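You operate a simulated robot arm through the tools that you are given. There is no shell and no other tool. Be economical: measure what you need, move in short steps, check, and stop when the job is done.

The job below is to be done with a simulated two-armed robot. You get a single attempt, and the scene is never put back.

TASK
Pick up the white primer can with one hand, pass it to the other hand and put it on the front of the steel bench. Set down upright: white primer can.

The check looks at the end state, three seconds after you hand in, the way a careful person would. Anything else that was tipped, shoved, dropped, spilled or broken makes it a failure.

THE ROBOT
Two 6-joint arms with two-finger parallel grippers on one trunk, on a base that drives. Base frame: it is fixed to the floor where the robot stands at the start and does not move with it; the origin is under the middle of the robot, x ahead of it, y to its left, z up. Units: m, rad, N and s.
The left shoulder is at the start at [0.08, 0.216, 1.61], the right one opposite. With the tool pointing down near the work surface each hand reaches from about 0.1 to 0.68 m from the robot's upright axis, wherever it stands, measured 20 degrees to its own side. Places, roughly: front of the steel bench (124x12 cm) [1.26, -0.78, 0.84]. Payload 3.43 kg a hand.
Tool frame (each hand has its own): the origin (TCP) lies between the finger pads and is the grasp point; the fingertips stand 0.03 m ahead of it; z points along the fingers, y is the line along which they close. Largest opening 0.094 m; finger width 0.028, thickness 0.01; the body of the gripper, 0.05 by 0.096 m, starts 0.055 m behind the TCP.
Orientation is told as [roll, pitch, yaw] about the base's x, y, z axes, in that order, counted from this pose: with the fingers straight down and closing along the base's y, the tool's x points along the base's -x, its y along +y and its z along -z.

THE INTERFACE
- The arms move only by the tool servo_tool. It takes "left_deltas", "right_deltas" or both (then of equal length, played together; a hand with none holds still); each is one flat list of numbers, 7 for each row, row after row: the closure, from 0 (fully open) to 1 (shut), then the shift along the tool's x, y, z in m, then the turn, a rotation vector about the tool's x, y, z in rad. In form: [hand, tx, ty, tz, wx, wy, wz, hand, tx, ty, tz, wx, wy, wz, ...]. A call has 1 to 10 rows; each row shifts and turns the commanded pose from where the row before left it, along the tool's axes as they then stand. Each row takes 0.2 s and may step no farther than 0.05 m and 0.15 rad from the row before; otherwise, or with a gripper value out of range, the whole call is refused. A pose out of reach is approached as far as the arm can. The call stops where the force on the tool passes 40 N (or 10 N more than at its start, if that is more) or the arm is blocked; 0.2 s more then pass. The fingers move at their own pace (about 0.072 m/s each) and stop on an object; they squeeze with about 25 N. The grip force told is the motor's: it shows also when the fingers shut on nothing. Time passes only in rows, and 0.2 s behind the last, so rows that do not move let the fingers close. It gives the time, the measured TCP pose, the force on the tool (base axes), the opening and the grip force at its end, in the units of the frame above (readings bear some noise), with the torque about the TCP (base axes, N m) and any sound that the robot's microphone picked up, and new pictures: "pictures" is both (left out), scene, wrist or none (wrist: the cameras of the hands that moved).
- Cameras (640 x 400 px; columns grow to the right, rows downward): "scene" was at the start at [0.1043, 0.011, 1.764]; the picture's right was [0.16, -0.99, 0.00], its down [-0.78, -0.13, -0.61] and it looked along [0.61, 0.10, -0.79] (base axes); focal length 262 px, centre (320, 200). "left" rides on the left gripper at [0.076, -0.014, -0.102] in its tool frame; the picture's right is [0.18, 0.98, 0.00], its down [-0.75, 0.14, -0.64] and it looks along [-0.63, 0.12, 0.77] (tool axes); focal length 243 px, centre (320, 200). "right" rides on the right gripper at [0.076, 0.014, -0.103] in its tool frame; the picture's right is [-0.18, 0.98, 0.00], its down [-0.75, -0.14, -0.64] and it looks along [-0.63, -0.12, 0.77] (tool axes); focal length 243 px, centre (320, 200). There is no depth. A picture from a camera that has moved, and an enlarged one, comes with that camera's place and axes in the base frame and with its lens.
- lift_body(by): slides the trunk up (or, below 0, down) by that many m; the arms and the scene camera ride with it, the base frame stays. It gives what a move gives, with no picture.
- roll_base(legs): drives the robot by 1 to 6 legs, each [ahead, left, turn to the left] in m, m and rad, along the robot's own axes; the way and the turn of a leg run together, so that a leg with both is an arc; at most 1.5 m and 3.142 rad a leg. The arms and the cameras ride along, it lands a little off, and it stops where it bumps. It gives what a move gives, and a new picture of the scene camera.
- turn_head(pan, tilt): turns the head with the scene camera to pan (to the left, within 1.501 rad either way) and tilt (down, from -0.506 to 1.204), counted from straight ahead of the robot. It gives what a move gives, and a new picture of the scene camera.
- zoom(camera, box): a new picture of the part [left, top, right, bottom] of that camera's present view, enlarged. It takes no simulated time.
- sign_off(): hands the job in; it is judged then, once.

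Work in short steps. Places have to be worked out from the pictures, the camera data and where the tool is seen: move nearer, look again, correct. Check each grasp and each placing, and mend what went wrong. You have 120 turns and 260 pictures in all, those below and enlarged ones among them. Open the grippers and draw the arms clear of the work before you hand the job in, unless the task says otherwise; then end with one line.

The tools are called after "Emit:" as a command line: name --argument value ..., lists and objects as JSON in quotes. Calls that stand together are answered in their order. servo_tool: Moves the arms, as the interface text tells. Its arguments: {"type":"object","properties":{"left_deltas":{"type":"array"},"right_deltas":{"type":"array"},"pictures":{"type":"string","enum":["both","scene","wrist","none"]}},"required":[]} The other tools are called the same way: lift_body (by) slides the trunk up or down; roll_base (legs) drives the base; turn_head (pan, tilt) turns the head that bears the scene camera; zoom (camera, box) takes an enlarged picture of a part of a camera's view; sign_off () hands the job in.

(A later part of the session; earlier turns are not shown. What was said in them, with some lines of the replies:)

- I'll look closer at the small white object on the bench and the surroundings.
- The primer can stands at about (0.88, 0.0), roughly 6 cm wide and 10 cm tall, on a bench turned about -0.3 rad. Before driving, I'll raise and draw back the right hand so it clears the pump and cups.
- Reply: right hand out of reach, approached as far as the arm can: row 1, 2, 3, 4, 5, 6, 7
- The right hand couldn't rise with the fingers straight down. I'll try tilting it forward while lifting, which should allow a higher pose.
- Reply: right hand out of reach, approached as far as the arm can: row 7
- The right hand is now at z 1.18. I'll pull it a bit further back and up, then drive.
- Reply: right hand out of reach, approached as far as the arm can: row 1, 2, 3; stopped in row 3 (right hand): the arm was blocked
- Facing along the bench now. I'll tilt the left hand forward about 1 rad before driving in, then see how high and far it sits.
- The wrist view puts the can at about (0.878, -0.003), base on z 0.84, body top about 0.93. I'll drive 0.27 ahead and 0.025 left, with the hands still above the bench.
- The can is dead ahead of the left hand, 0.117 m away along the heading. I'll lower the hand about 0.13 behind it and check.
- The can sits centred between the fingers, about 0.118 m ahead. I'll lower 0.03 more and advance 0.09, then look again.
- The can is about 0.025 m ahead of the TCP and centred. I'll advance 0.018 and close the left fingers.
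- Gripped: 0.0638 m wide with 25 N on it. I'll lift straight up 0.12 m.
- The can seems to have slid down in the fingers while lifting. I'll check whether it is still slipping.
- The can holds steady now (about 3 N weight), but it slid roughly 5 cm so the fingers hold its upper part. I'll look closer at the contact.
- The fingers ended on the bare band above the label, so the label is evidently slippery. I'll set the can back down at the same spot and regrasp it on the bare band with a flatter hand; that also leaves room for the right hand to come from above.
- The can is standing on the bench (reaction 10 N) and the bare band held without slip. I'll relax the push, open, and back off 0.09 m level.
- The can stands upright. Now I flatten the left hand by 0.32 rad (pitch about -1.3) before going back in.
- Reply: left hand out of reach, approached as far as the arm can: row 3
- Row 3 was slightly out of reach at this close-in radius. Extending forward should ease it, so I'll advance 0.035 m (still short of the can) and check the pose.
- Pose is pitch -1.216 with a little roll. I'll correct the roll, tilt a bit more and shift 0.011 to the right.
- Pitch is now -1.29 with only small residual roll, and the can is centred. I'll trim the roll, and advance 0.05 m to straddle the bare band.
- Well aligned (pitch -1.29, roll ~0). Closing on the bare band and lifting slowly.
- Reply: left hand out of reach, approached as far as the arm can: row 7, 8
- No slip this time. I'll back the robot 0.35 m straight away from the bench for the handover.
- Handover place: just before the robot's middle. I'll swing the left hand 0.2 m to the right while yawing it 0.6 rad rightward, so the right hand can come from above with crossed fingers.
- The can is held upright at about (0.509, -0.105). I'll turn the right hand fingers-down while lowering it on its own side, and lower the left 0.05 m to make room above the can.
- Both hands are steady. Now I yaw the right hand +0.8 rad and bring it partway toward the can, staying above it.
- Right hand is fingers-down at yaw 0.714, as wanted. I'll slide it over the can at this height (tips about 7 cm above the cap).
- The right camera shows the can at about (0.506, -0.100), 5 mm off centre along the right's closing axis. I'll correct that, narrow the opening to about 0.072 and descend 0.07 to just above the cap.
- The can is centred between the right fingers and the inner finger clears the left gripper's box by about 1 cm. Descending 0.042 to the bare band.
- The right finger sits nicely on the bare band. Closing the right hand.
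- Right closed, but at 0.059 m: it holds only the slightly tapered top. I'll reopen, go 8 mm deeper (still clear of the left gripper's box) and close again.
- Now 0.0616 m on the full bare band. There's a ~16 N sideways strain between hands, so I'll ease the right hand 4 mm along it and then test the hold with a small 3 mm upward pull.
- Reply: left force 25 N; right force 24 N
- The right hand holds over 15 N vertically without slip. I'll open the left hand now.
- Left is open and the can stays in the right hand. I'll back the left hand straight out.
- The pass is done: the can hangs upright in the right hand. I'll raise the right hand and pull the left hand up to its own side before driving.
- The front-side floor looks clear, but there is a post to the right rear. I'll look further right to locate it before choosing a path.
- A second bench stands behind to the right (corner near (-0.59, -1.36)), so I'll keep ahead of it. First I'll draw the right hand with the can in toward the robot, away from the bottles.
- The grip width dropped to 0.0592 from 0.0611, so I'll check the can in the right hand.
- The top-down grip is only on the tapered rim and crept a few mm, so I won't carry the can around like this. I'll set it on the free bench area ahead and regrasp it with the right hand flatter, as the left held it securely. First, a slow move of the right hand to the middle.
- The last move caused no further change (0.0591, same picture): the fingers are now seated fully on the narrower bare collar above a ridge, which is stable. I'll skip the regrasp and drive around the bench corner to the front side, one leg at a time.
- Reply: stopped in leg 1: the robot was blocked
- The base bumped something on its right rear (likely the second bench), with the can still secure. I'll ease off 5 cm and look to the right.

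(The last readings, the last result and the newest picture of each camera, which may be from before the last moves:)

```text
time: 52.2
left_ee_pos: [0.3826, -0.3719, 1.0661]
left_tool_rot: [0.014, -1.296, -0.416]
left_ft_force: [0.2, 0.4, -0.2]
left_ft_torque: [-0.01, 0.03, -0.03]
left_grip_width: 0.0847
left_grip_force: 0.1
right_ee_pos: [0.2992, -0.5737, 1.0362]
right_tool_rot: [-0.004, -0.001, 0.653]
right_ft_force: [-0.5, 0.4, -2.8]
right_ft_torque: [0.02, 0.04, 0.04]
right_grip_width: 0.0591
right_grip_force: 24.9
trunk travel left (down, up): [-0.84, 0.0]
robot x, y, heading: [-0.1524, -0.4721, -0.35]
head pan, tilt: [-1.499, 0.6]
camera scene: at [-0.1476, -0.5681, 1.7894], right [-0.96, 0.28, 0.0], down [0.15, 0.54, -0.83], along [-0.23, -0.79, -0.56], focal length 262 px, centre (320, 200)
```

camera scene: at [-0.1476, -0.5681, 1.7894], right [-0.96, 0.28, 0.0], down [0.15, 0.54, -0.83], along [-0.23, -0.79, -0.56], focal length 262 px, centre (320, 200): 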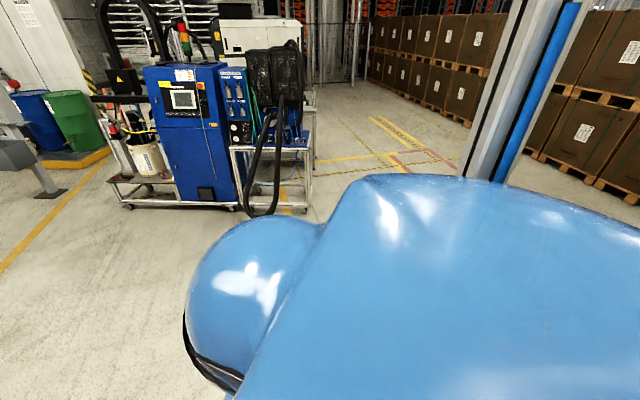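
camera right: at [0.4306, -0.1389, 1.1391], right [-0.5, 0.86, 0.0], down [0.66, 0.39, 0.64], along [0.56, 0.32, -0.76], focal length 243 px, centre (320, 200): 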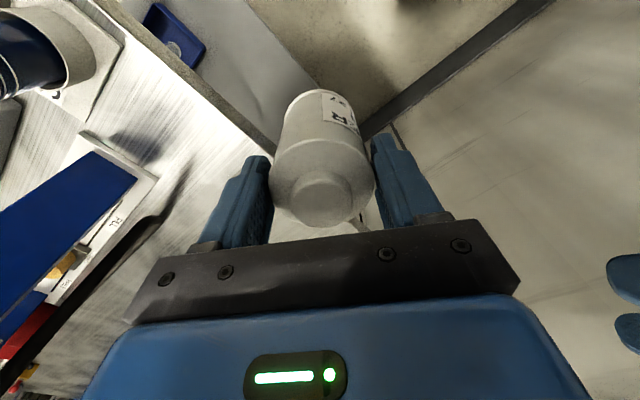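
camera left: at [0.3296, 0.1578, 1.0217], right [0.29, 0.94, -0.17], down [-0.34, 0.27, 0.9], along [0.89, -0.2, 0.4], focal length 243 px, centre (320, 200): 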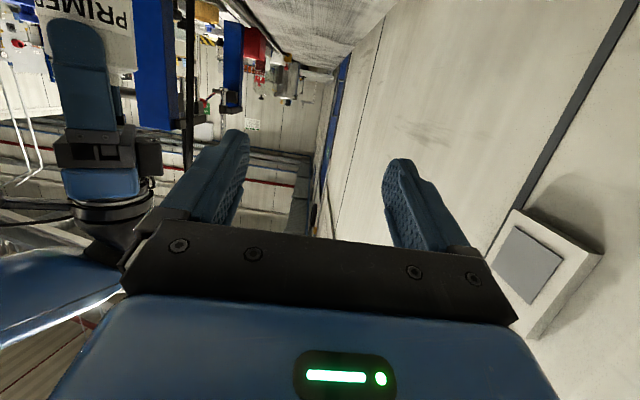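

A tall post stands near (-0.40, -0.77); the way between it and the bench is about 0.9 m wide. I'll first pull the left hand back and up so it can't reach the bottles.

Emit:
servo_tool --left_deltas '[0.1, -0.01, 0, -0.04, 0, 0, 0, 0.1, -0.01, 0, -0.04, 0, 0, 0, 0.1, -0.01, 0, -0.04, 0, 0, 0, 0.1, -0.01, 0, -0.04, 0, 0, 0, 0.1, -0.01, 0, -0.03, 0, 0, 0]' --pictures "none"

Emit:
turn_head --pan -0.2 --tilt 1.0

```text
time: 52.9
left_ee_pos: [0.3521, -0.4095, 1.1619]
left_tool_rot: [0.606, -1.387, -1.232]
left_ft_force: [-0.2, 0.7, 0.5]
left_ft_torque: [-0.01, -0.02, -0.04]
left_grip_width: 0.0847
left_grip_force: 0.1
right_ee_pos: [0.2986, -0.5744, 1.0309]
right_tool_rot: [-0.005, 0.002, 0.653]
right_ft_force: [-0.2, 0.1, -2.7]
right_ft_torque: [0.0, 0.01, -0.02]
right_grip_width: 0.0588
right_grip_force: 25.2
trunk travel left (down, up): [-0.84, 0.0]
robot x, y, heading: [-0.1537, -0.4719, -0.349]
head pan, tilt: [-1.499, 0.6]
stopped in row 3 (left hand): the arm was blocked; the commanded pose is now the measured one
```

```text
time: 54.4
left_ee_pos: [0.3523, -0.4102, 1.166]
left_tool_rot: [0.628, -1.392, -1.25]
left_ft_force: [0.0, 0.2, -0.3]
left_ft_torque: [-0.02, -0.01, 0.0]
left_grip_width: 0.0843
left_grip_force: 0.0
right_ee_pos: [0.2994, -0.5737, 1.0365]
right_tool_rot: [-0.003, -0.001, 0.652]
right_ft_force: [-0.4, -0.1, -2.7]
right_ft_torque: [0.02, 0.04, 0.02]
right_grip_width: 0.059
right_grip_force: 24.7
trunk travel left (down, up): [-0.84, 0.0]
robot x, y, heading: [-0.1507, -0.4745, -0.351]
head pan, tilt: [-0.201, 1.0]
camera scene: at [-0.0643, -0.52, 1.7575], right [-0.52, -0.85, 0.0], down [-0.72, 0.44, -0.54], along [0.46, -0.28, -0.84], focal length 262 px, centre (320, 200)
```

scene: 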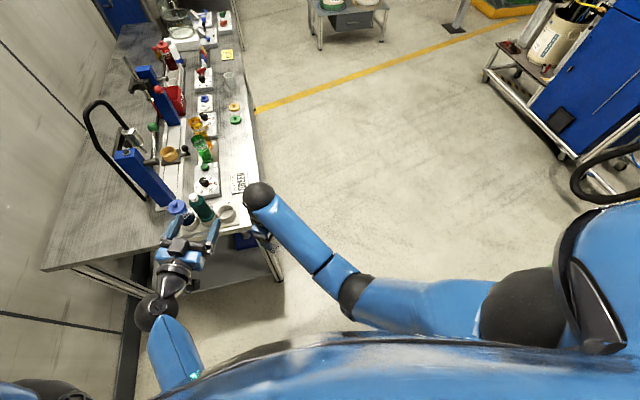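

The bottle caps top out at z ≈ 0.98, so the left hand at 1.16 clears them. I'll go forward first, then sideways past the corner.

Emit:
roll_base --legs '[[0.22, -0.08, 0], [0.1, -0.55, 0]]'

```text
time: 59.0
left_ee_pos: [0.4394, -1.1031, 1.1649]
left_tool_rot: [0.624, -1.392, -1.246]
left_ft_force: [-0.2, 0.3, -0.1]
left_ft_torque: [0.0, -0.03, -0.01]
left_grip_width: 0.0845
left_grip_force: 0.1
right_ee_pos: [0.3873, -1.2683, 1.0348]
right_tool_rot: [-0.004, -0.001, 0.653]
right_ft_force: [-0.1, -1.1, -2.5]
right_ft_torque: [-0.04, -0.02, 0.0]
right_grip_width: 0.0587
right_grip_force: 25.1
trunk travel left (down, up): [-0.84, 0.0]
robot x, y, heading: [-0.0682, -1.1686, -0.348]
head pan, tilt: [-0.201, 1.0]
camera scene: at [0.0234, -1.2129, 1.7574], right [-0.52, -0.85, 0.0], down [-0.72, 0.44, -0.54], along [0.46, -0.28, -0.84], focal length 262 px, centre (320, 200)
```

scene: 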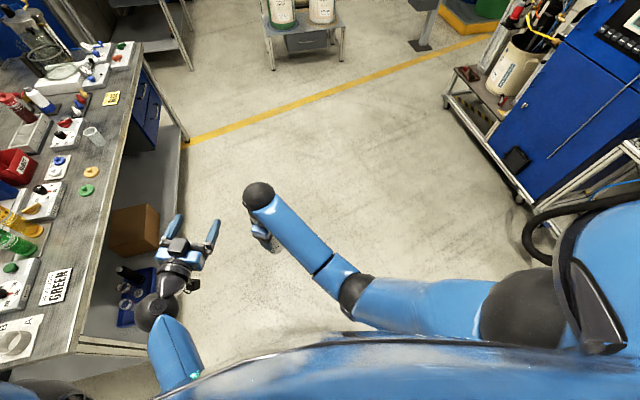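

Clear now. I'll drive 0.68 ahead along the front side, then turn left to face the bench.

Emit:
roll_base --legs '[[0.68, 0, 0], [0, 0, 1.62]]'

Emit:
turn_head --pan 0.0 --tilt 0.8

```text
time: 66.6
left_ee_pos: [0.4804, -0.8987, 1.1656]
left_tool_rot: [0.628, -1.392, 0.372]
left_ft_force: [-0.7, 0.7, -0.8]
left_ft_torque: [0.02, 0.04, -0.02]
left_grip_width: 0.0846
left_grip_force: 0.0
right_ee_pos: [0.6482, -0.9419, 1.0359]
right_tool_rot: [-0.005, 0.001, 2.282]
right_ft_force: [-0.2, 0.9, -2.0]
right_ft_torque: [-0.02, -0.04, 0.0]
right_grip_width: 0.0589
right_grip_force: 24.6
trunk travel left (down, up): [-0.84, 0.0]
robot x, y, heading: [0.5688, -1.4017, 1.278]
head pan, tilt: [-0.201, 1.0]
camera scene: at [0.613, -1.31, 1.7574], right [0.88, -0.48, 0.0], down [-0.4, -0.74, -0.54], along [0.26, 0.47, -0.84], focal length 262 px, centre (320, 200)
```

scene: 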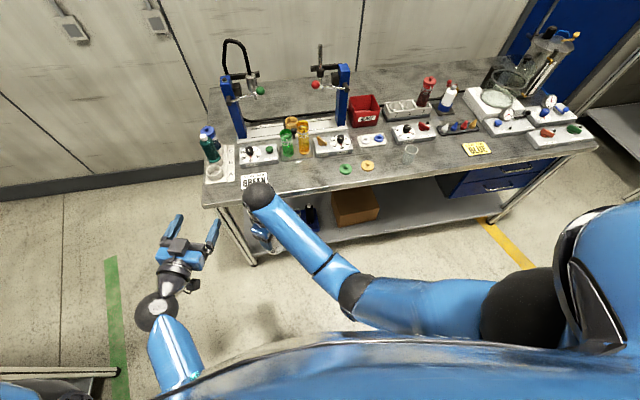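

```text
time: 67.4
left_ee_pos: [0.4802, -0.8988, 1.1657]
left_tool_rot: [0.633, -1.392, 0.369]
left_ft_force: [0.1, -1.1, 0.1]
left_ft_torque: [0.03, -0.02, -0.02]
left_grip_width: 0.0846
left_grip_force: 0.0
right_ee_pos: [0.6478, -0.9415, 1.036]
right_tool_rot: [-0.003, -0.001, 2.282]
right_ft_force: [-0.3, -0.2, -2.8]
right_ft_torque: [0.0, -0.04, -0.01]
right_grip_width: 0.0592
right_grip_force: 25.4
trunk travel left (down, up): [-0.84, 0.0]
robot x, y, heading: [0.5727, -1.3981, 1.276]
head pan, tilt: [0.0, 0.799]
camera scene: at [0.6031, -1.2942, 1.7725], right [0.96, -0.29, 0.0], down [-0.21, -0.69, -0.7], along [0.2, 0.67, -0.72], focal length 262 px, centre (320, 200)
```

scene: 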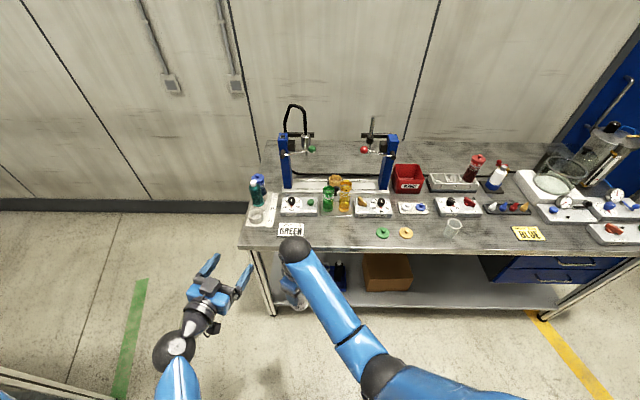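

A clear front view. Zooming on the strip between the GREEN sign and the lids.

Emit:
zoom --camera "scene" --box '[230, 170, 470, 320]'

Emit:
zoom --camera "right" --box '[160, 50, 480, 250]'

```text
2.67 times, centred on (350, 245) of scene
camera zoom: at [0.6031, -1.2942, 1.7725], right [0.96, -0.29, 0.0], down [-0.21, -0.69, -0.7], along [0.2, 0.67, -0.72], focal length 700 px, centre (240, 80)
```

zoom: 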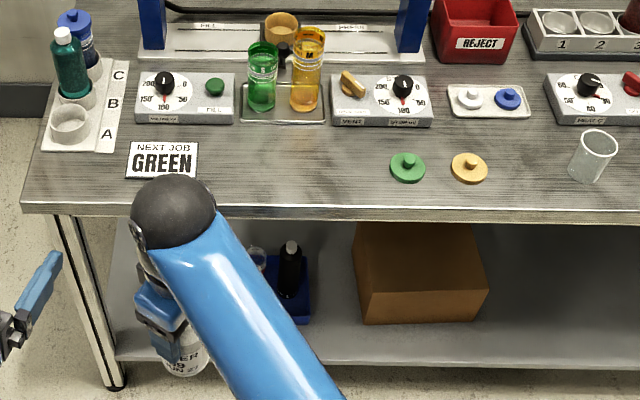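

```text
2.00 times, centred on (320, 150) of right
camera zoom: at [0.6857, -1.0091, 1.1382], right [-0.87, -0.5, 0.0], down [-0.39, 0.66, 0.64], along [-0.32, 0.56, -0.77], focal length 485 px, centre (320, 300)
```

zoom: 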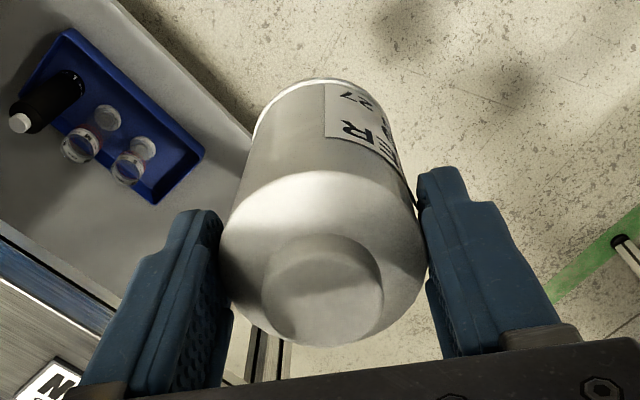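

The strip is clear between the sign and the green lid; I choose (0.890, -0.668) as the set-down point. Driving 0.27 ahead and 0.05 right, with the can about 9 cm above the top.

Emit:
roll_base --legs '[[0.27, -0.05, 0]]'

Emit:
zoom --camera "right" --box '[0, 0, 640, 400]'

```text
time: 69.3
left_ee_pos: [0.6042, -0.6576, 1.1682]
left_tool_rot: [0.646, -1.394, 0.357]
left_ft_force: [0.2, -0.7, 0.1]
left_ft_torque: [0.0, 0.01, 0.0]
left_grip_width: 0.0847
left_grip_force: 0.1
right_ee_pos: [0.7717, -0.701, 1.0367]
right_tool_rot: [-0.007, -0.003, 2.283]
right_ft_force: [-0.5, -1.2, -2.7]
right_ft_torque: [0.02, 0.01, -0.01]
right_grip_width: 0.059
right_grip_force: 25.1
trunk travel left (down, up): [-0.84, 0.0]
robot x, y, heading: [0.6955, -1.1557, 1.278]
head pan, tilt: [0.0, 0.799]
camera scene: at [0.7263, -1.0559, 1.7729], right [0.96, -0.29, 0.0], down [-0.21, -0.68, -0.7], along [0.2, 0.67, -0.71], focal length 262 px, centre (320, 200)
```

scene: 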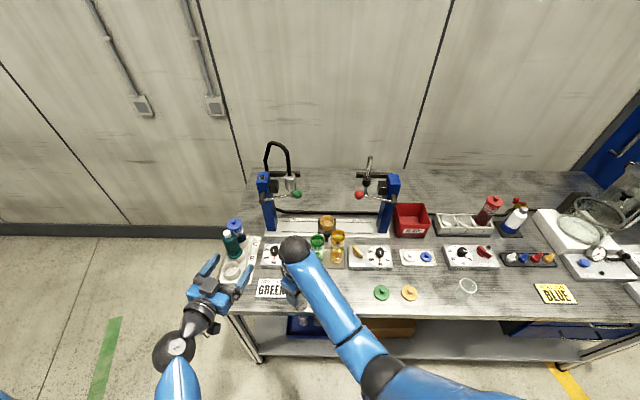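

```text
1.00 times, centred on (320, 200) of right (not enlarged: the box is as wide or as high as the picture)
camera zoom: at [0.8094, -0.769, 1.1394], right [-0.86, -0.5, -0.01], down [-0.39, 0.66, 0.64], along [-0.32, 0.56, -0.77], focal length 243 px, centre (320, 200)
```

zoom: 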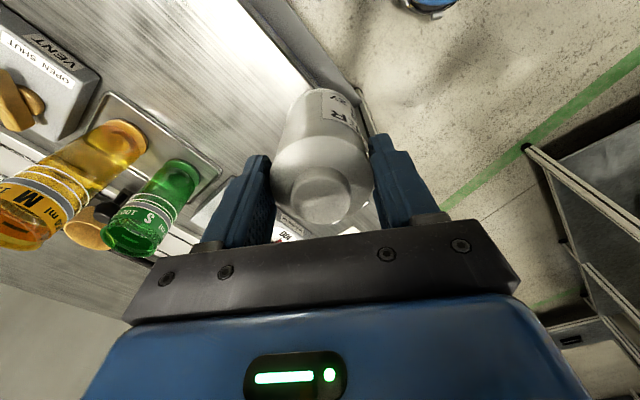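

Shifting the arm to above the set-down point (0.12 m, level), then a look.

Emit:
servo_tool --right_deltas '[1, 0.0104, -0.0222, 0, 0, 0, 0, 1, 0.0104, -0.0222, 0, 0, 0, 0, 1, 0.0104, -0.0222, 0, 0, 0, 0, 1, 0.0104, -0.0222, 0, 0, 0, 0, 1, 0.0104, -0.0222, 0, 0, 0, 0]' --pictures "both"

```text
time: 70.5
left_ee_pos: [0.6066, -0.6559, 1.1665]
left_tool_rot: [0.636, -1.39, 0.366]
left_ft_force: [-0.1, 0.0, 0.3]
left_ft_torque: [0.03, -0.01, 0.01]
left_grip_width: 0.0847
left_grip_force: 0.0
right_ee_pos: [0.8912, -0.6662, 1.035]
right_tool_rot: [-0.002, -0.001, 2.283]
right_ft_force: [-0.2, -0.1, -3.4]
right_ft_torque: [0.0, -0.01, -0.01]
right_grip_width: 0.059
right_grip_force: 25.0
trunk travel left (down, up): [-0.84, 0.0]
robot x, y, heading: [0.6956, -1.1568, 1.274]
head pan, tilt: [0.0, 0.799]
camera scene: at [0.7298, -1.0512, 1.7725], right [0.96, -0.29, 0.0], down [-0.21, -0.69, -0.7], along [0.2, 0.67, -0.72], focal length 262 px, centre (320, 200)
camera right: at [0.9304, -0.7328, 1.1382], right [-0.86, -0.5, 0.0], down [-0.39, 0.66, 0.64], along [-0.32, 0.56, -0.77], focal length 243 px, centre (320, 200)
```

scene: 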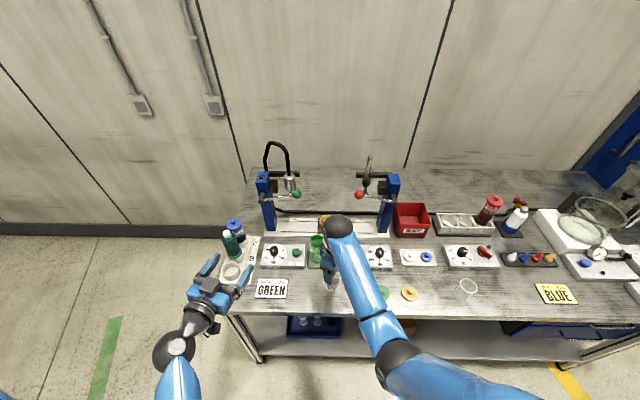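
right: 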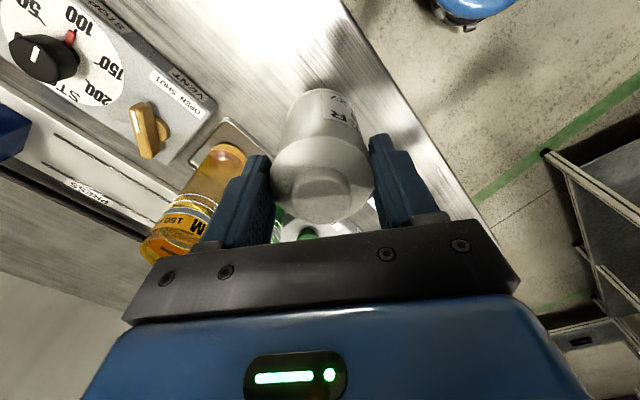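

Positioned over the spot with clearances of about 10 cm to the beakers. Descending 0.082 m to just above the top.

Emit:
servo_tool --right_deltas '[1, 0, 0, 0.016, 0, 0, 0, 1, 0, 0, 0.02, 0, 0, 0, 1, 0, 0, 0.02, 0, 0, 0, 1, 0, 0, 0.016, 0, 0, 0, 1, 0, 0, 0.01, 0, 0, 0]' --pictures "both"

Emit:
zoom --camera "scene" --box '[260, 200, 420, 320]'

```text
time: 71.7
left_ee_pos: [0.6053, -0.6549, 1.1666]
left_tool_rot: [0.633, -1.391, 0.37]
left_ft_force: [0.2, -0.2, 0.7]
left_ft_torque: [0.01, -0.03, 0.0]
left_grip_width: 0.0845
left_grip_force: 0.1
right_ee_pos: [0.8908, -0.6657, 0.9531]
right_tool_rot: [-0.004, 0.001, 2.281]
right_ft_force: [-0.7, 0.3, -3.2]
right_ft_torque: [0.02, -0.02, 0.0]
right_grip_width: 0.0589
right_grip_force: 25.1
trunk travel left (down, up): [-0.84, 0.0]
robot x, y, heading: [0.6993, -1.1589, 1.28]
head pan, tilt: [0.0, 0.799]
camera scene: at [0.729, -1.0508, 1.7725], right [0.96, -0.29, 0.0], down [-0.21, -0.69, -0.7], along [0.2, 0.67, -0.72], focal length 262 px, centre (320, 200)
camera right: at [0.9292, -0.7329, 1.0559], right [-0.86, -0.5, 0.0], down [-0.39, 0.66, 0.64], along [-0.32, 0.56, -0.77], focal length 243 px, centre (320, 200)
```

scene: 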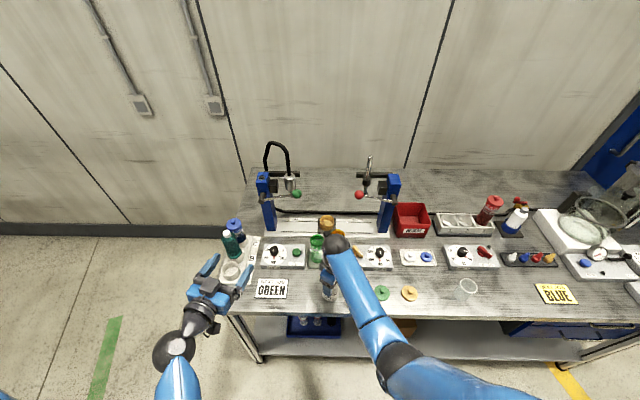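
right: 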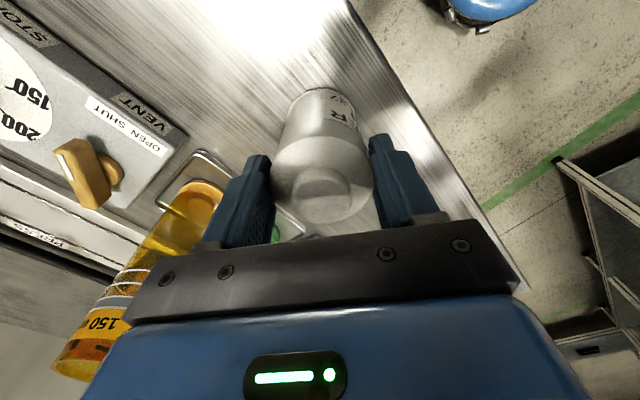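

```text
3.33 times, centred on (340, 260) of scene
camera zoom: at [0.729, -1.0508, 1.7725], right [0.96, -0.29, 0.0], down [-0.21, -0.69, -0.7], along [0.2, 0.67, -0.72], focal length 875 px, centre (253, 0)
```

zoom: 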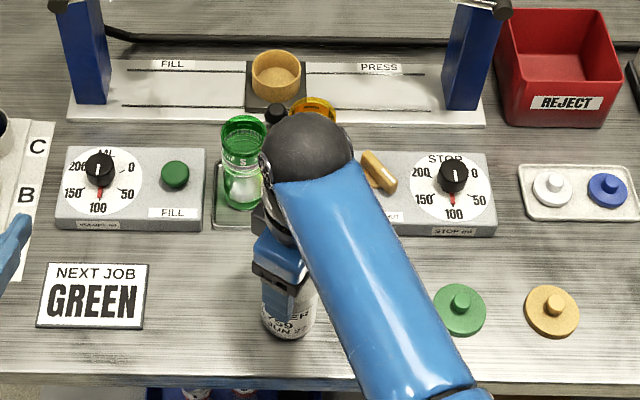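

The can is just above the surface in a good spot. Lowering in 2 mm steps until contact.

Emit:
servo_tool --right_deltas '[1, 0, 0, 0.002, 0, 0, 0, 1, 0, 0, 0.002, 0, 0, 0, 1, 0, 0, 0.002, 0, 0, 0, 1, 0, 0, 0.002, 0, 0, 0]' --pictures "none"

```text
time: 72.7
left_ee_pos: [0.6053, -0.6574, 1.1685]
left_tool_rot: [0.646, -1.394, 0.359]
left_ft_force: [1.2, 0.0, 0.0]
left_ft_torque: [0.02, 0.0, 0.02]
left_grip_width: 0.0849
left_grip_force: 0.0
right_ee_pos: [0.8917, -0.6662, 0.9482]
right_tool_rot: [-0.008, -0.003, 2.28]
right_ft_force: [1.6, -0.5, 9.6]
right_ft_torque: [-0.29, -0.3, 0.0]
right_grip_width: 0.0591
right_grip_force: 25.4
trunk travel left (down, up): [-0.84, 0.0]
robot x, y, heading: [0.6966, -1.1563, 1.278]
head pan, tilt: [0.0, 0.799]
```

Contact: about 13 N on the base. I'll relieve most of the push and open.

Emit:
servo_tool --right_deltas '[1, 0, 0, -0.0018, 0, 0, 0, 1, 0, 0, 0, 0, 0, 0, 0.3, 0, 0, 0, 0, 0, 0, 0.15, 0, 0, 0, 0, 0, 0, 0.1, 0, 0, 0, 0, 0, 0]' --pictures "wrist"

Emit:
zoom --camera "scene" --box '[260, 200, 420, 320]'

```text
time: 73.9
left_ee_pos: [0.6055, -0.6567, 1.1656]
left_tool_rot: [0.636, -1.391, 0.366]
left_ft_force: [-0.4, -0.3, -0.2]
left_ft_torque: [-0.01, -0.02, 0.0]
left_grip_width: 0.0845
left_grip_force: 0.1
right_ee_pos: [0.892, -0.6664, 0.9477]
right_tool_rot: [-0.004, 0.001, 2.282]
right_ft_force: [-0.1, 0.1, -0.1]
right_ft_torque: [0.04, -0.03, 0.03]
right_grip_width: 0.0847
right_grip_force: 0.1
trunk travel left (down, up): [-0.84, 0.0]
robot x, y, heading: [0.6975, -1.1537, 1.277]
head pan, tilt: [0.0, 0.799]
camera right: at [0.929, -0.7333, 1.0503], right [-0.86, -0.5, 0.0], down [-0.39, 0.66, 0.64], along [-0.32, 0.56, -0.77], focal length 243 px, centre (320, 200)
```

right: 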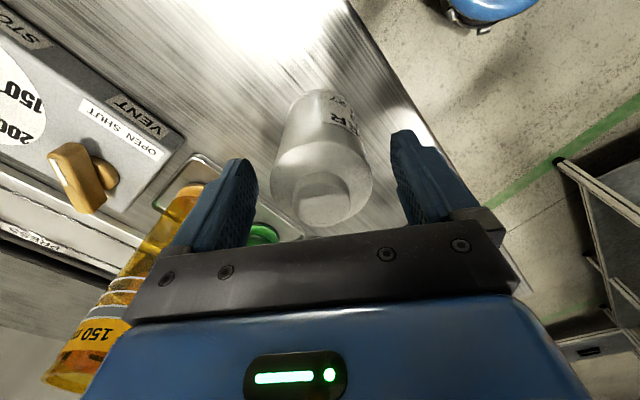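

```text
3.33 times, centred on (340, 260) of scene
camera zoom: at [0.7287, -1.0516, 1.7725], right [0.96, -0.29, 0.0], down [-0.21, -0.69, -0.7], along [0.2, 0.67, -0.72], focal length 875 px, centre (253, 0)
```

zoom: 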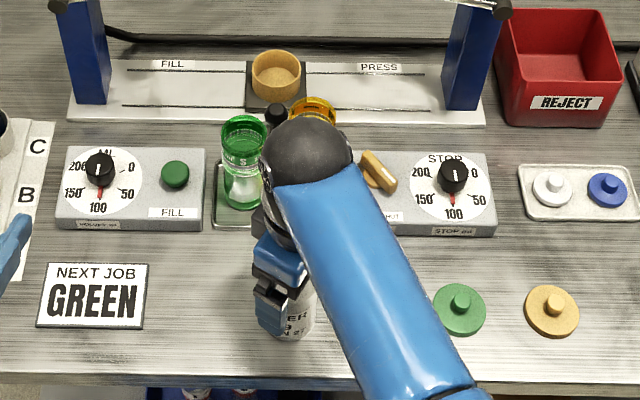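

Released; the can stands free. Raising the right hand straight up 0.085 m.

Emit:
servo_tool --right_deltas '[0.1, 0, 0, -0.015, 0, 0, 0, 0.1, 0, 0, -0.02, 0, 0, 0, 0.1, 0, 0, -0.02, 0, 0, 0, 0.1, 0, 0, -0.02, 0, 0, 0, 0.1, 0, 0, -0.012, 0, 0, 0]' --pictures "wrist"

```text
time: 75.1
left_ee_pos: [0.6047, -0.6556, 1.1668]
left_tool_rot: [0.634, -1.391, 0.368]
left_ft_force: [0.0, 0.4, 0.8]
left_ft_torque: [0.02, 0.0, -0.02]
left_grip_width: 0.0845
left_grip_force: 0.0
right_ee_pos: [0.8892, -0.6661, 1.0344]
right_tool_rot: [-0.003, 0.001, 2.28]
right_ft_force: [0.1, -0.5, 0.5]
right_ft_torque: [0.04, -0.02, 0.03]
right_grip_width: 0.0847
right_grip_force: 0.2
trunk travel left (down, up): [-0.84, 0.0]
robot x, y, heading: [0.6916, -1.1589, 1.274]
head pan, tilt: [0.0, 0.799]
camera right: at [0.9285, -0.7334, 1.1371], right [-0.86, -0.5, 0.0], down [-0.39, 0.66, 0.64], along [-0.32, 0.56, -0.77], focal length 243 px, centre (320, 200)
```

right: 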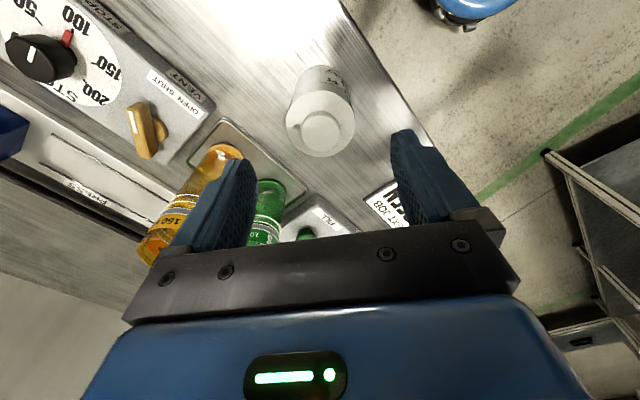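

The can stands upright with the fingers well above the cap. I'll back the robot off 0.35 m and verify.

Emit:
roll_base --legs '[[-0.35, 0, 0]]'

Emit:
zoom --camera "scene" --box '[230, 150, 470, 300]'

```text
time: 77.4
left_ee_pos: [0.5043, -0.9875, 1.1663]
left_tool_rot: [0.623, -1.39, 0.382]
left_ft_force: [1.1, 0.9, 0.1]
left_ft_torque: [-0.01, 0.0, 0.01]
left_grip_width: 0.0845
left_grip_force: 0.1
right_ee_pos: [0.7894, -0.9981, 1.033]
right_tool_rot: [-0.002, 0.002, 2.282]
right_ft_force: [-0.1, 0.2, -0.4]
right_ft_torque: [-0.05, 0.02, 0.04]
right_grip_width: 0.0845
right_grip_force: 0.1
trunk travel left (down, up): [-0.84, 0.0]
robot x, y, heading: [0.5982, -1.4874, 1.277]
head pan, tilt: [0.0, 0.799]
camera scene: at [0.6287, -1.382, 1.7722], right [0.96, -0.29, 0.0], down [-0.21, -0.69, -0.69], along [0.2, 0.67, -0.72], focal length 262 px, centre (320, 200)
```

scene: 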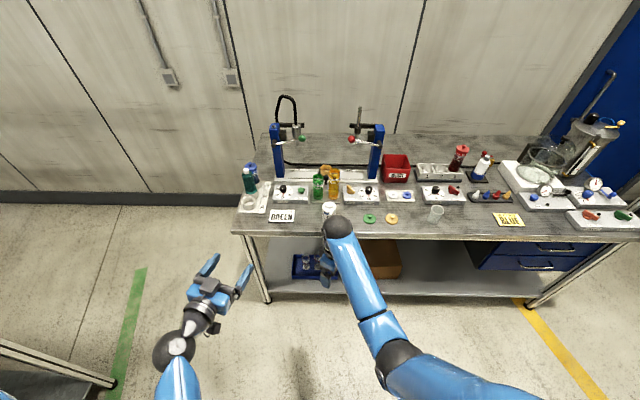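

```text
2.67 times, centred on (350, 225) of scene
camera zoom: at [0.6287, -1.382, 1.7722], right [0.96, -0.29, 0.0], down [-0.21, -0.69, -0.69], along [0.2, 0.67, -0.72], focal length 700 px, centre (240, 133)
```

zoom: 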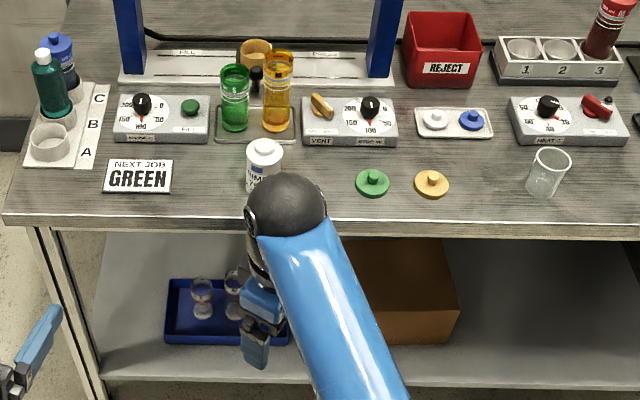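

The can stands upright on the front strip, nothing else was disturbed, and both hands are open and clear of the bench. Handing in.

Emit:
sign_off

```text
The job is handed in.
```

The white primer can was picked up with the left hand, passed to the right in mid-air, and stands upright on the front of the steel bench, between the GREEN sign and the green lid. On the way there the base bumped something at its right rear, probably the post of a second bench. I saw nothing disturbed on the steel bench, but I did not get a clear view of the second bench.
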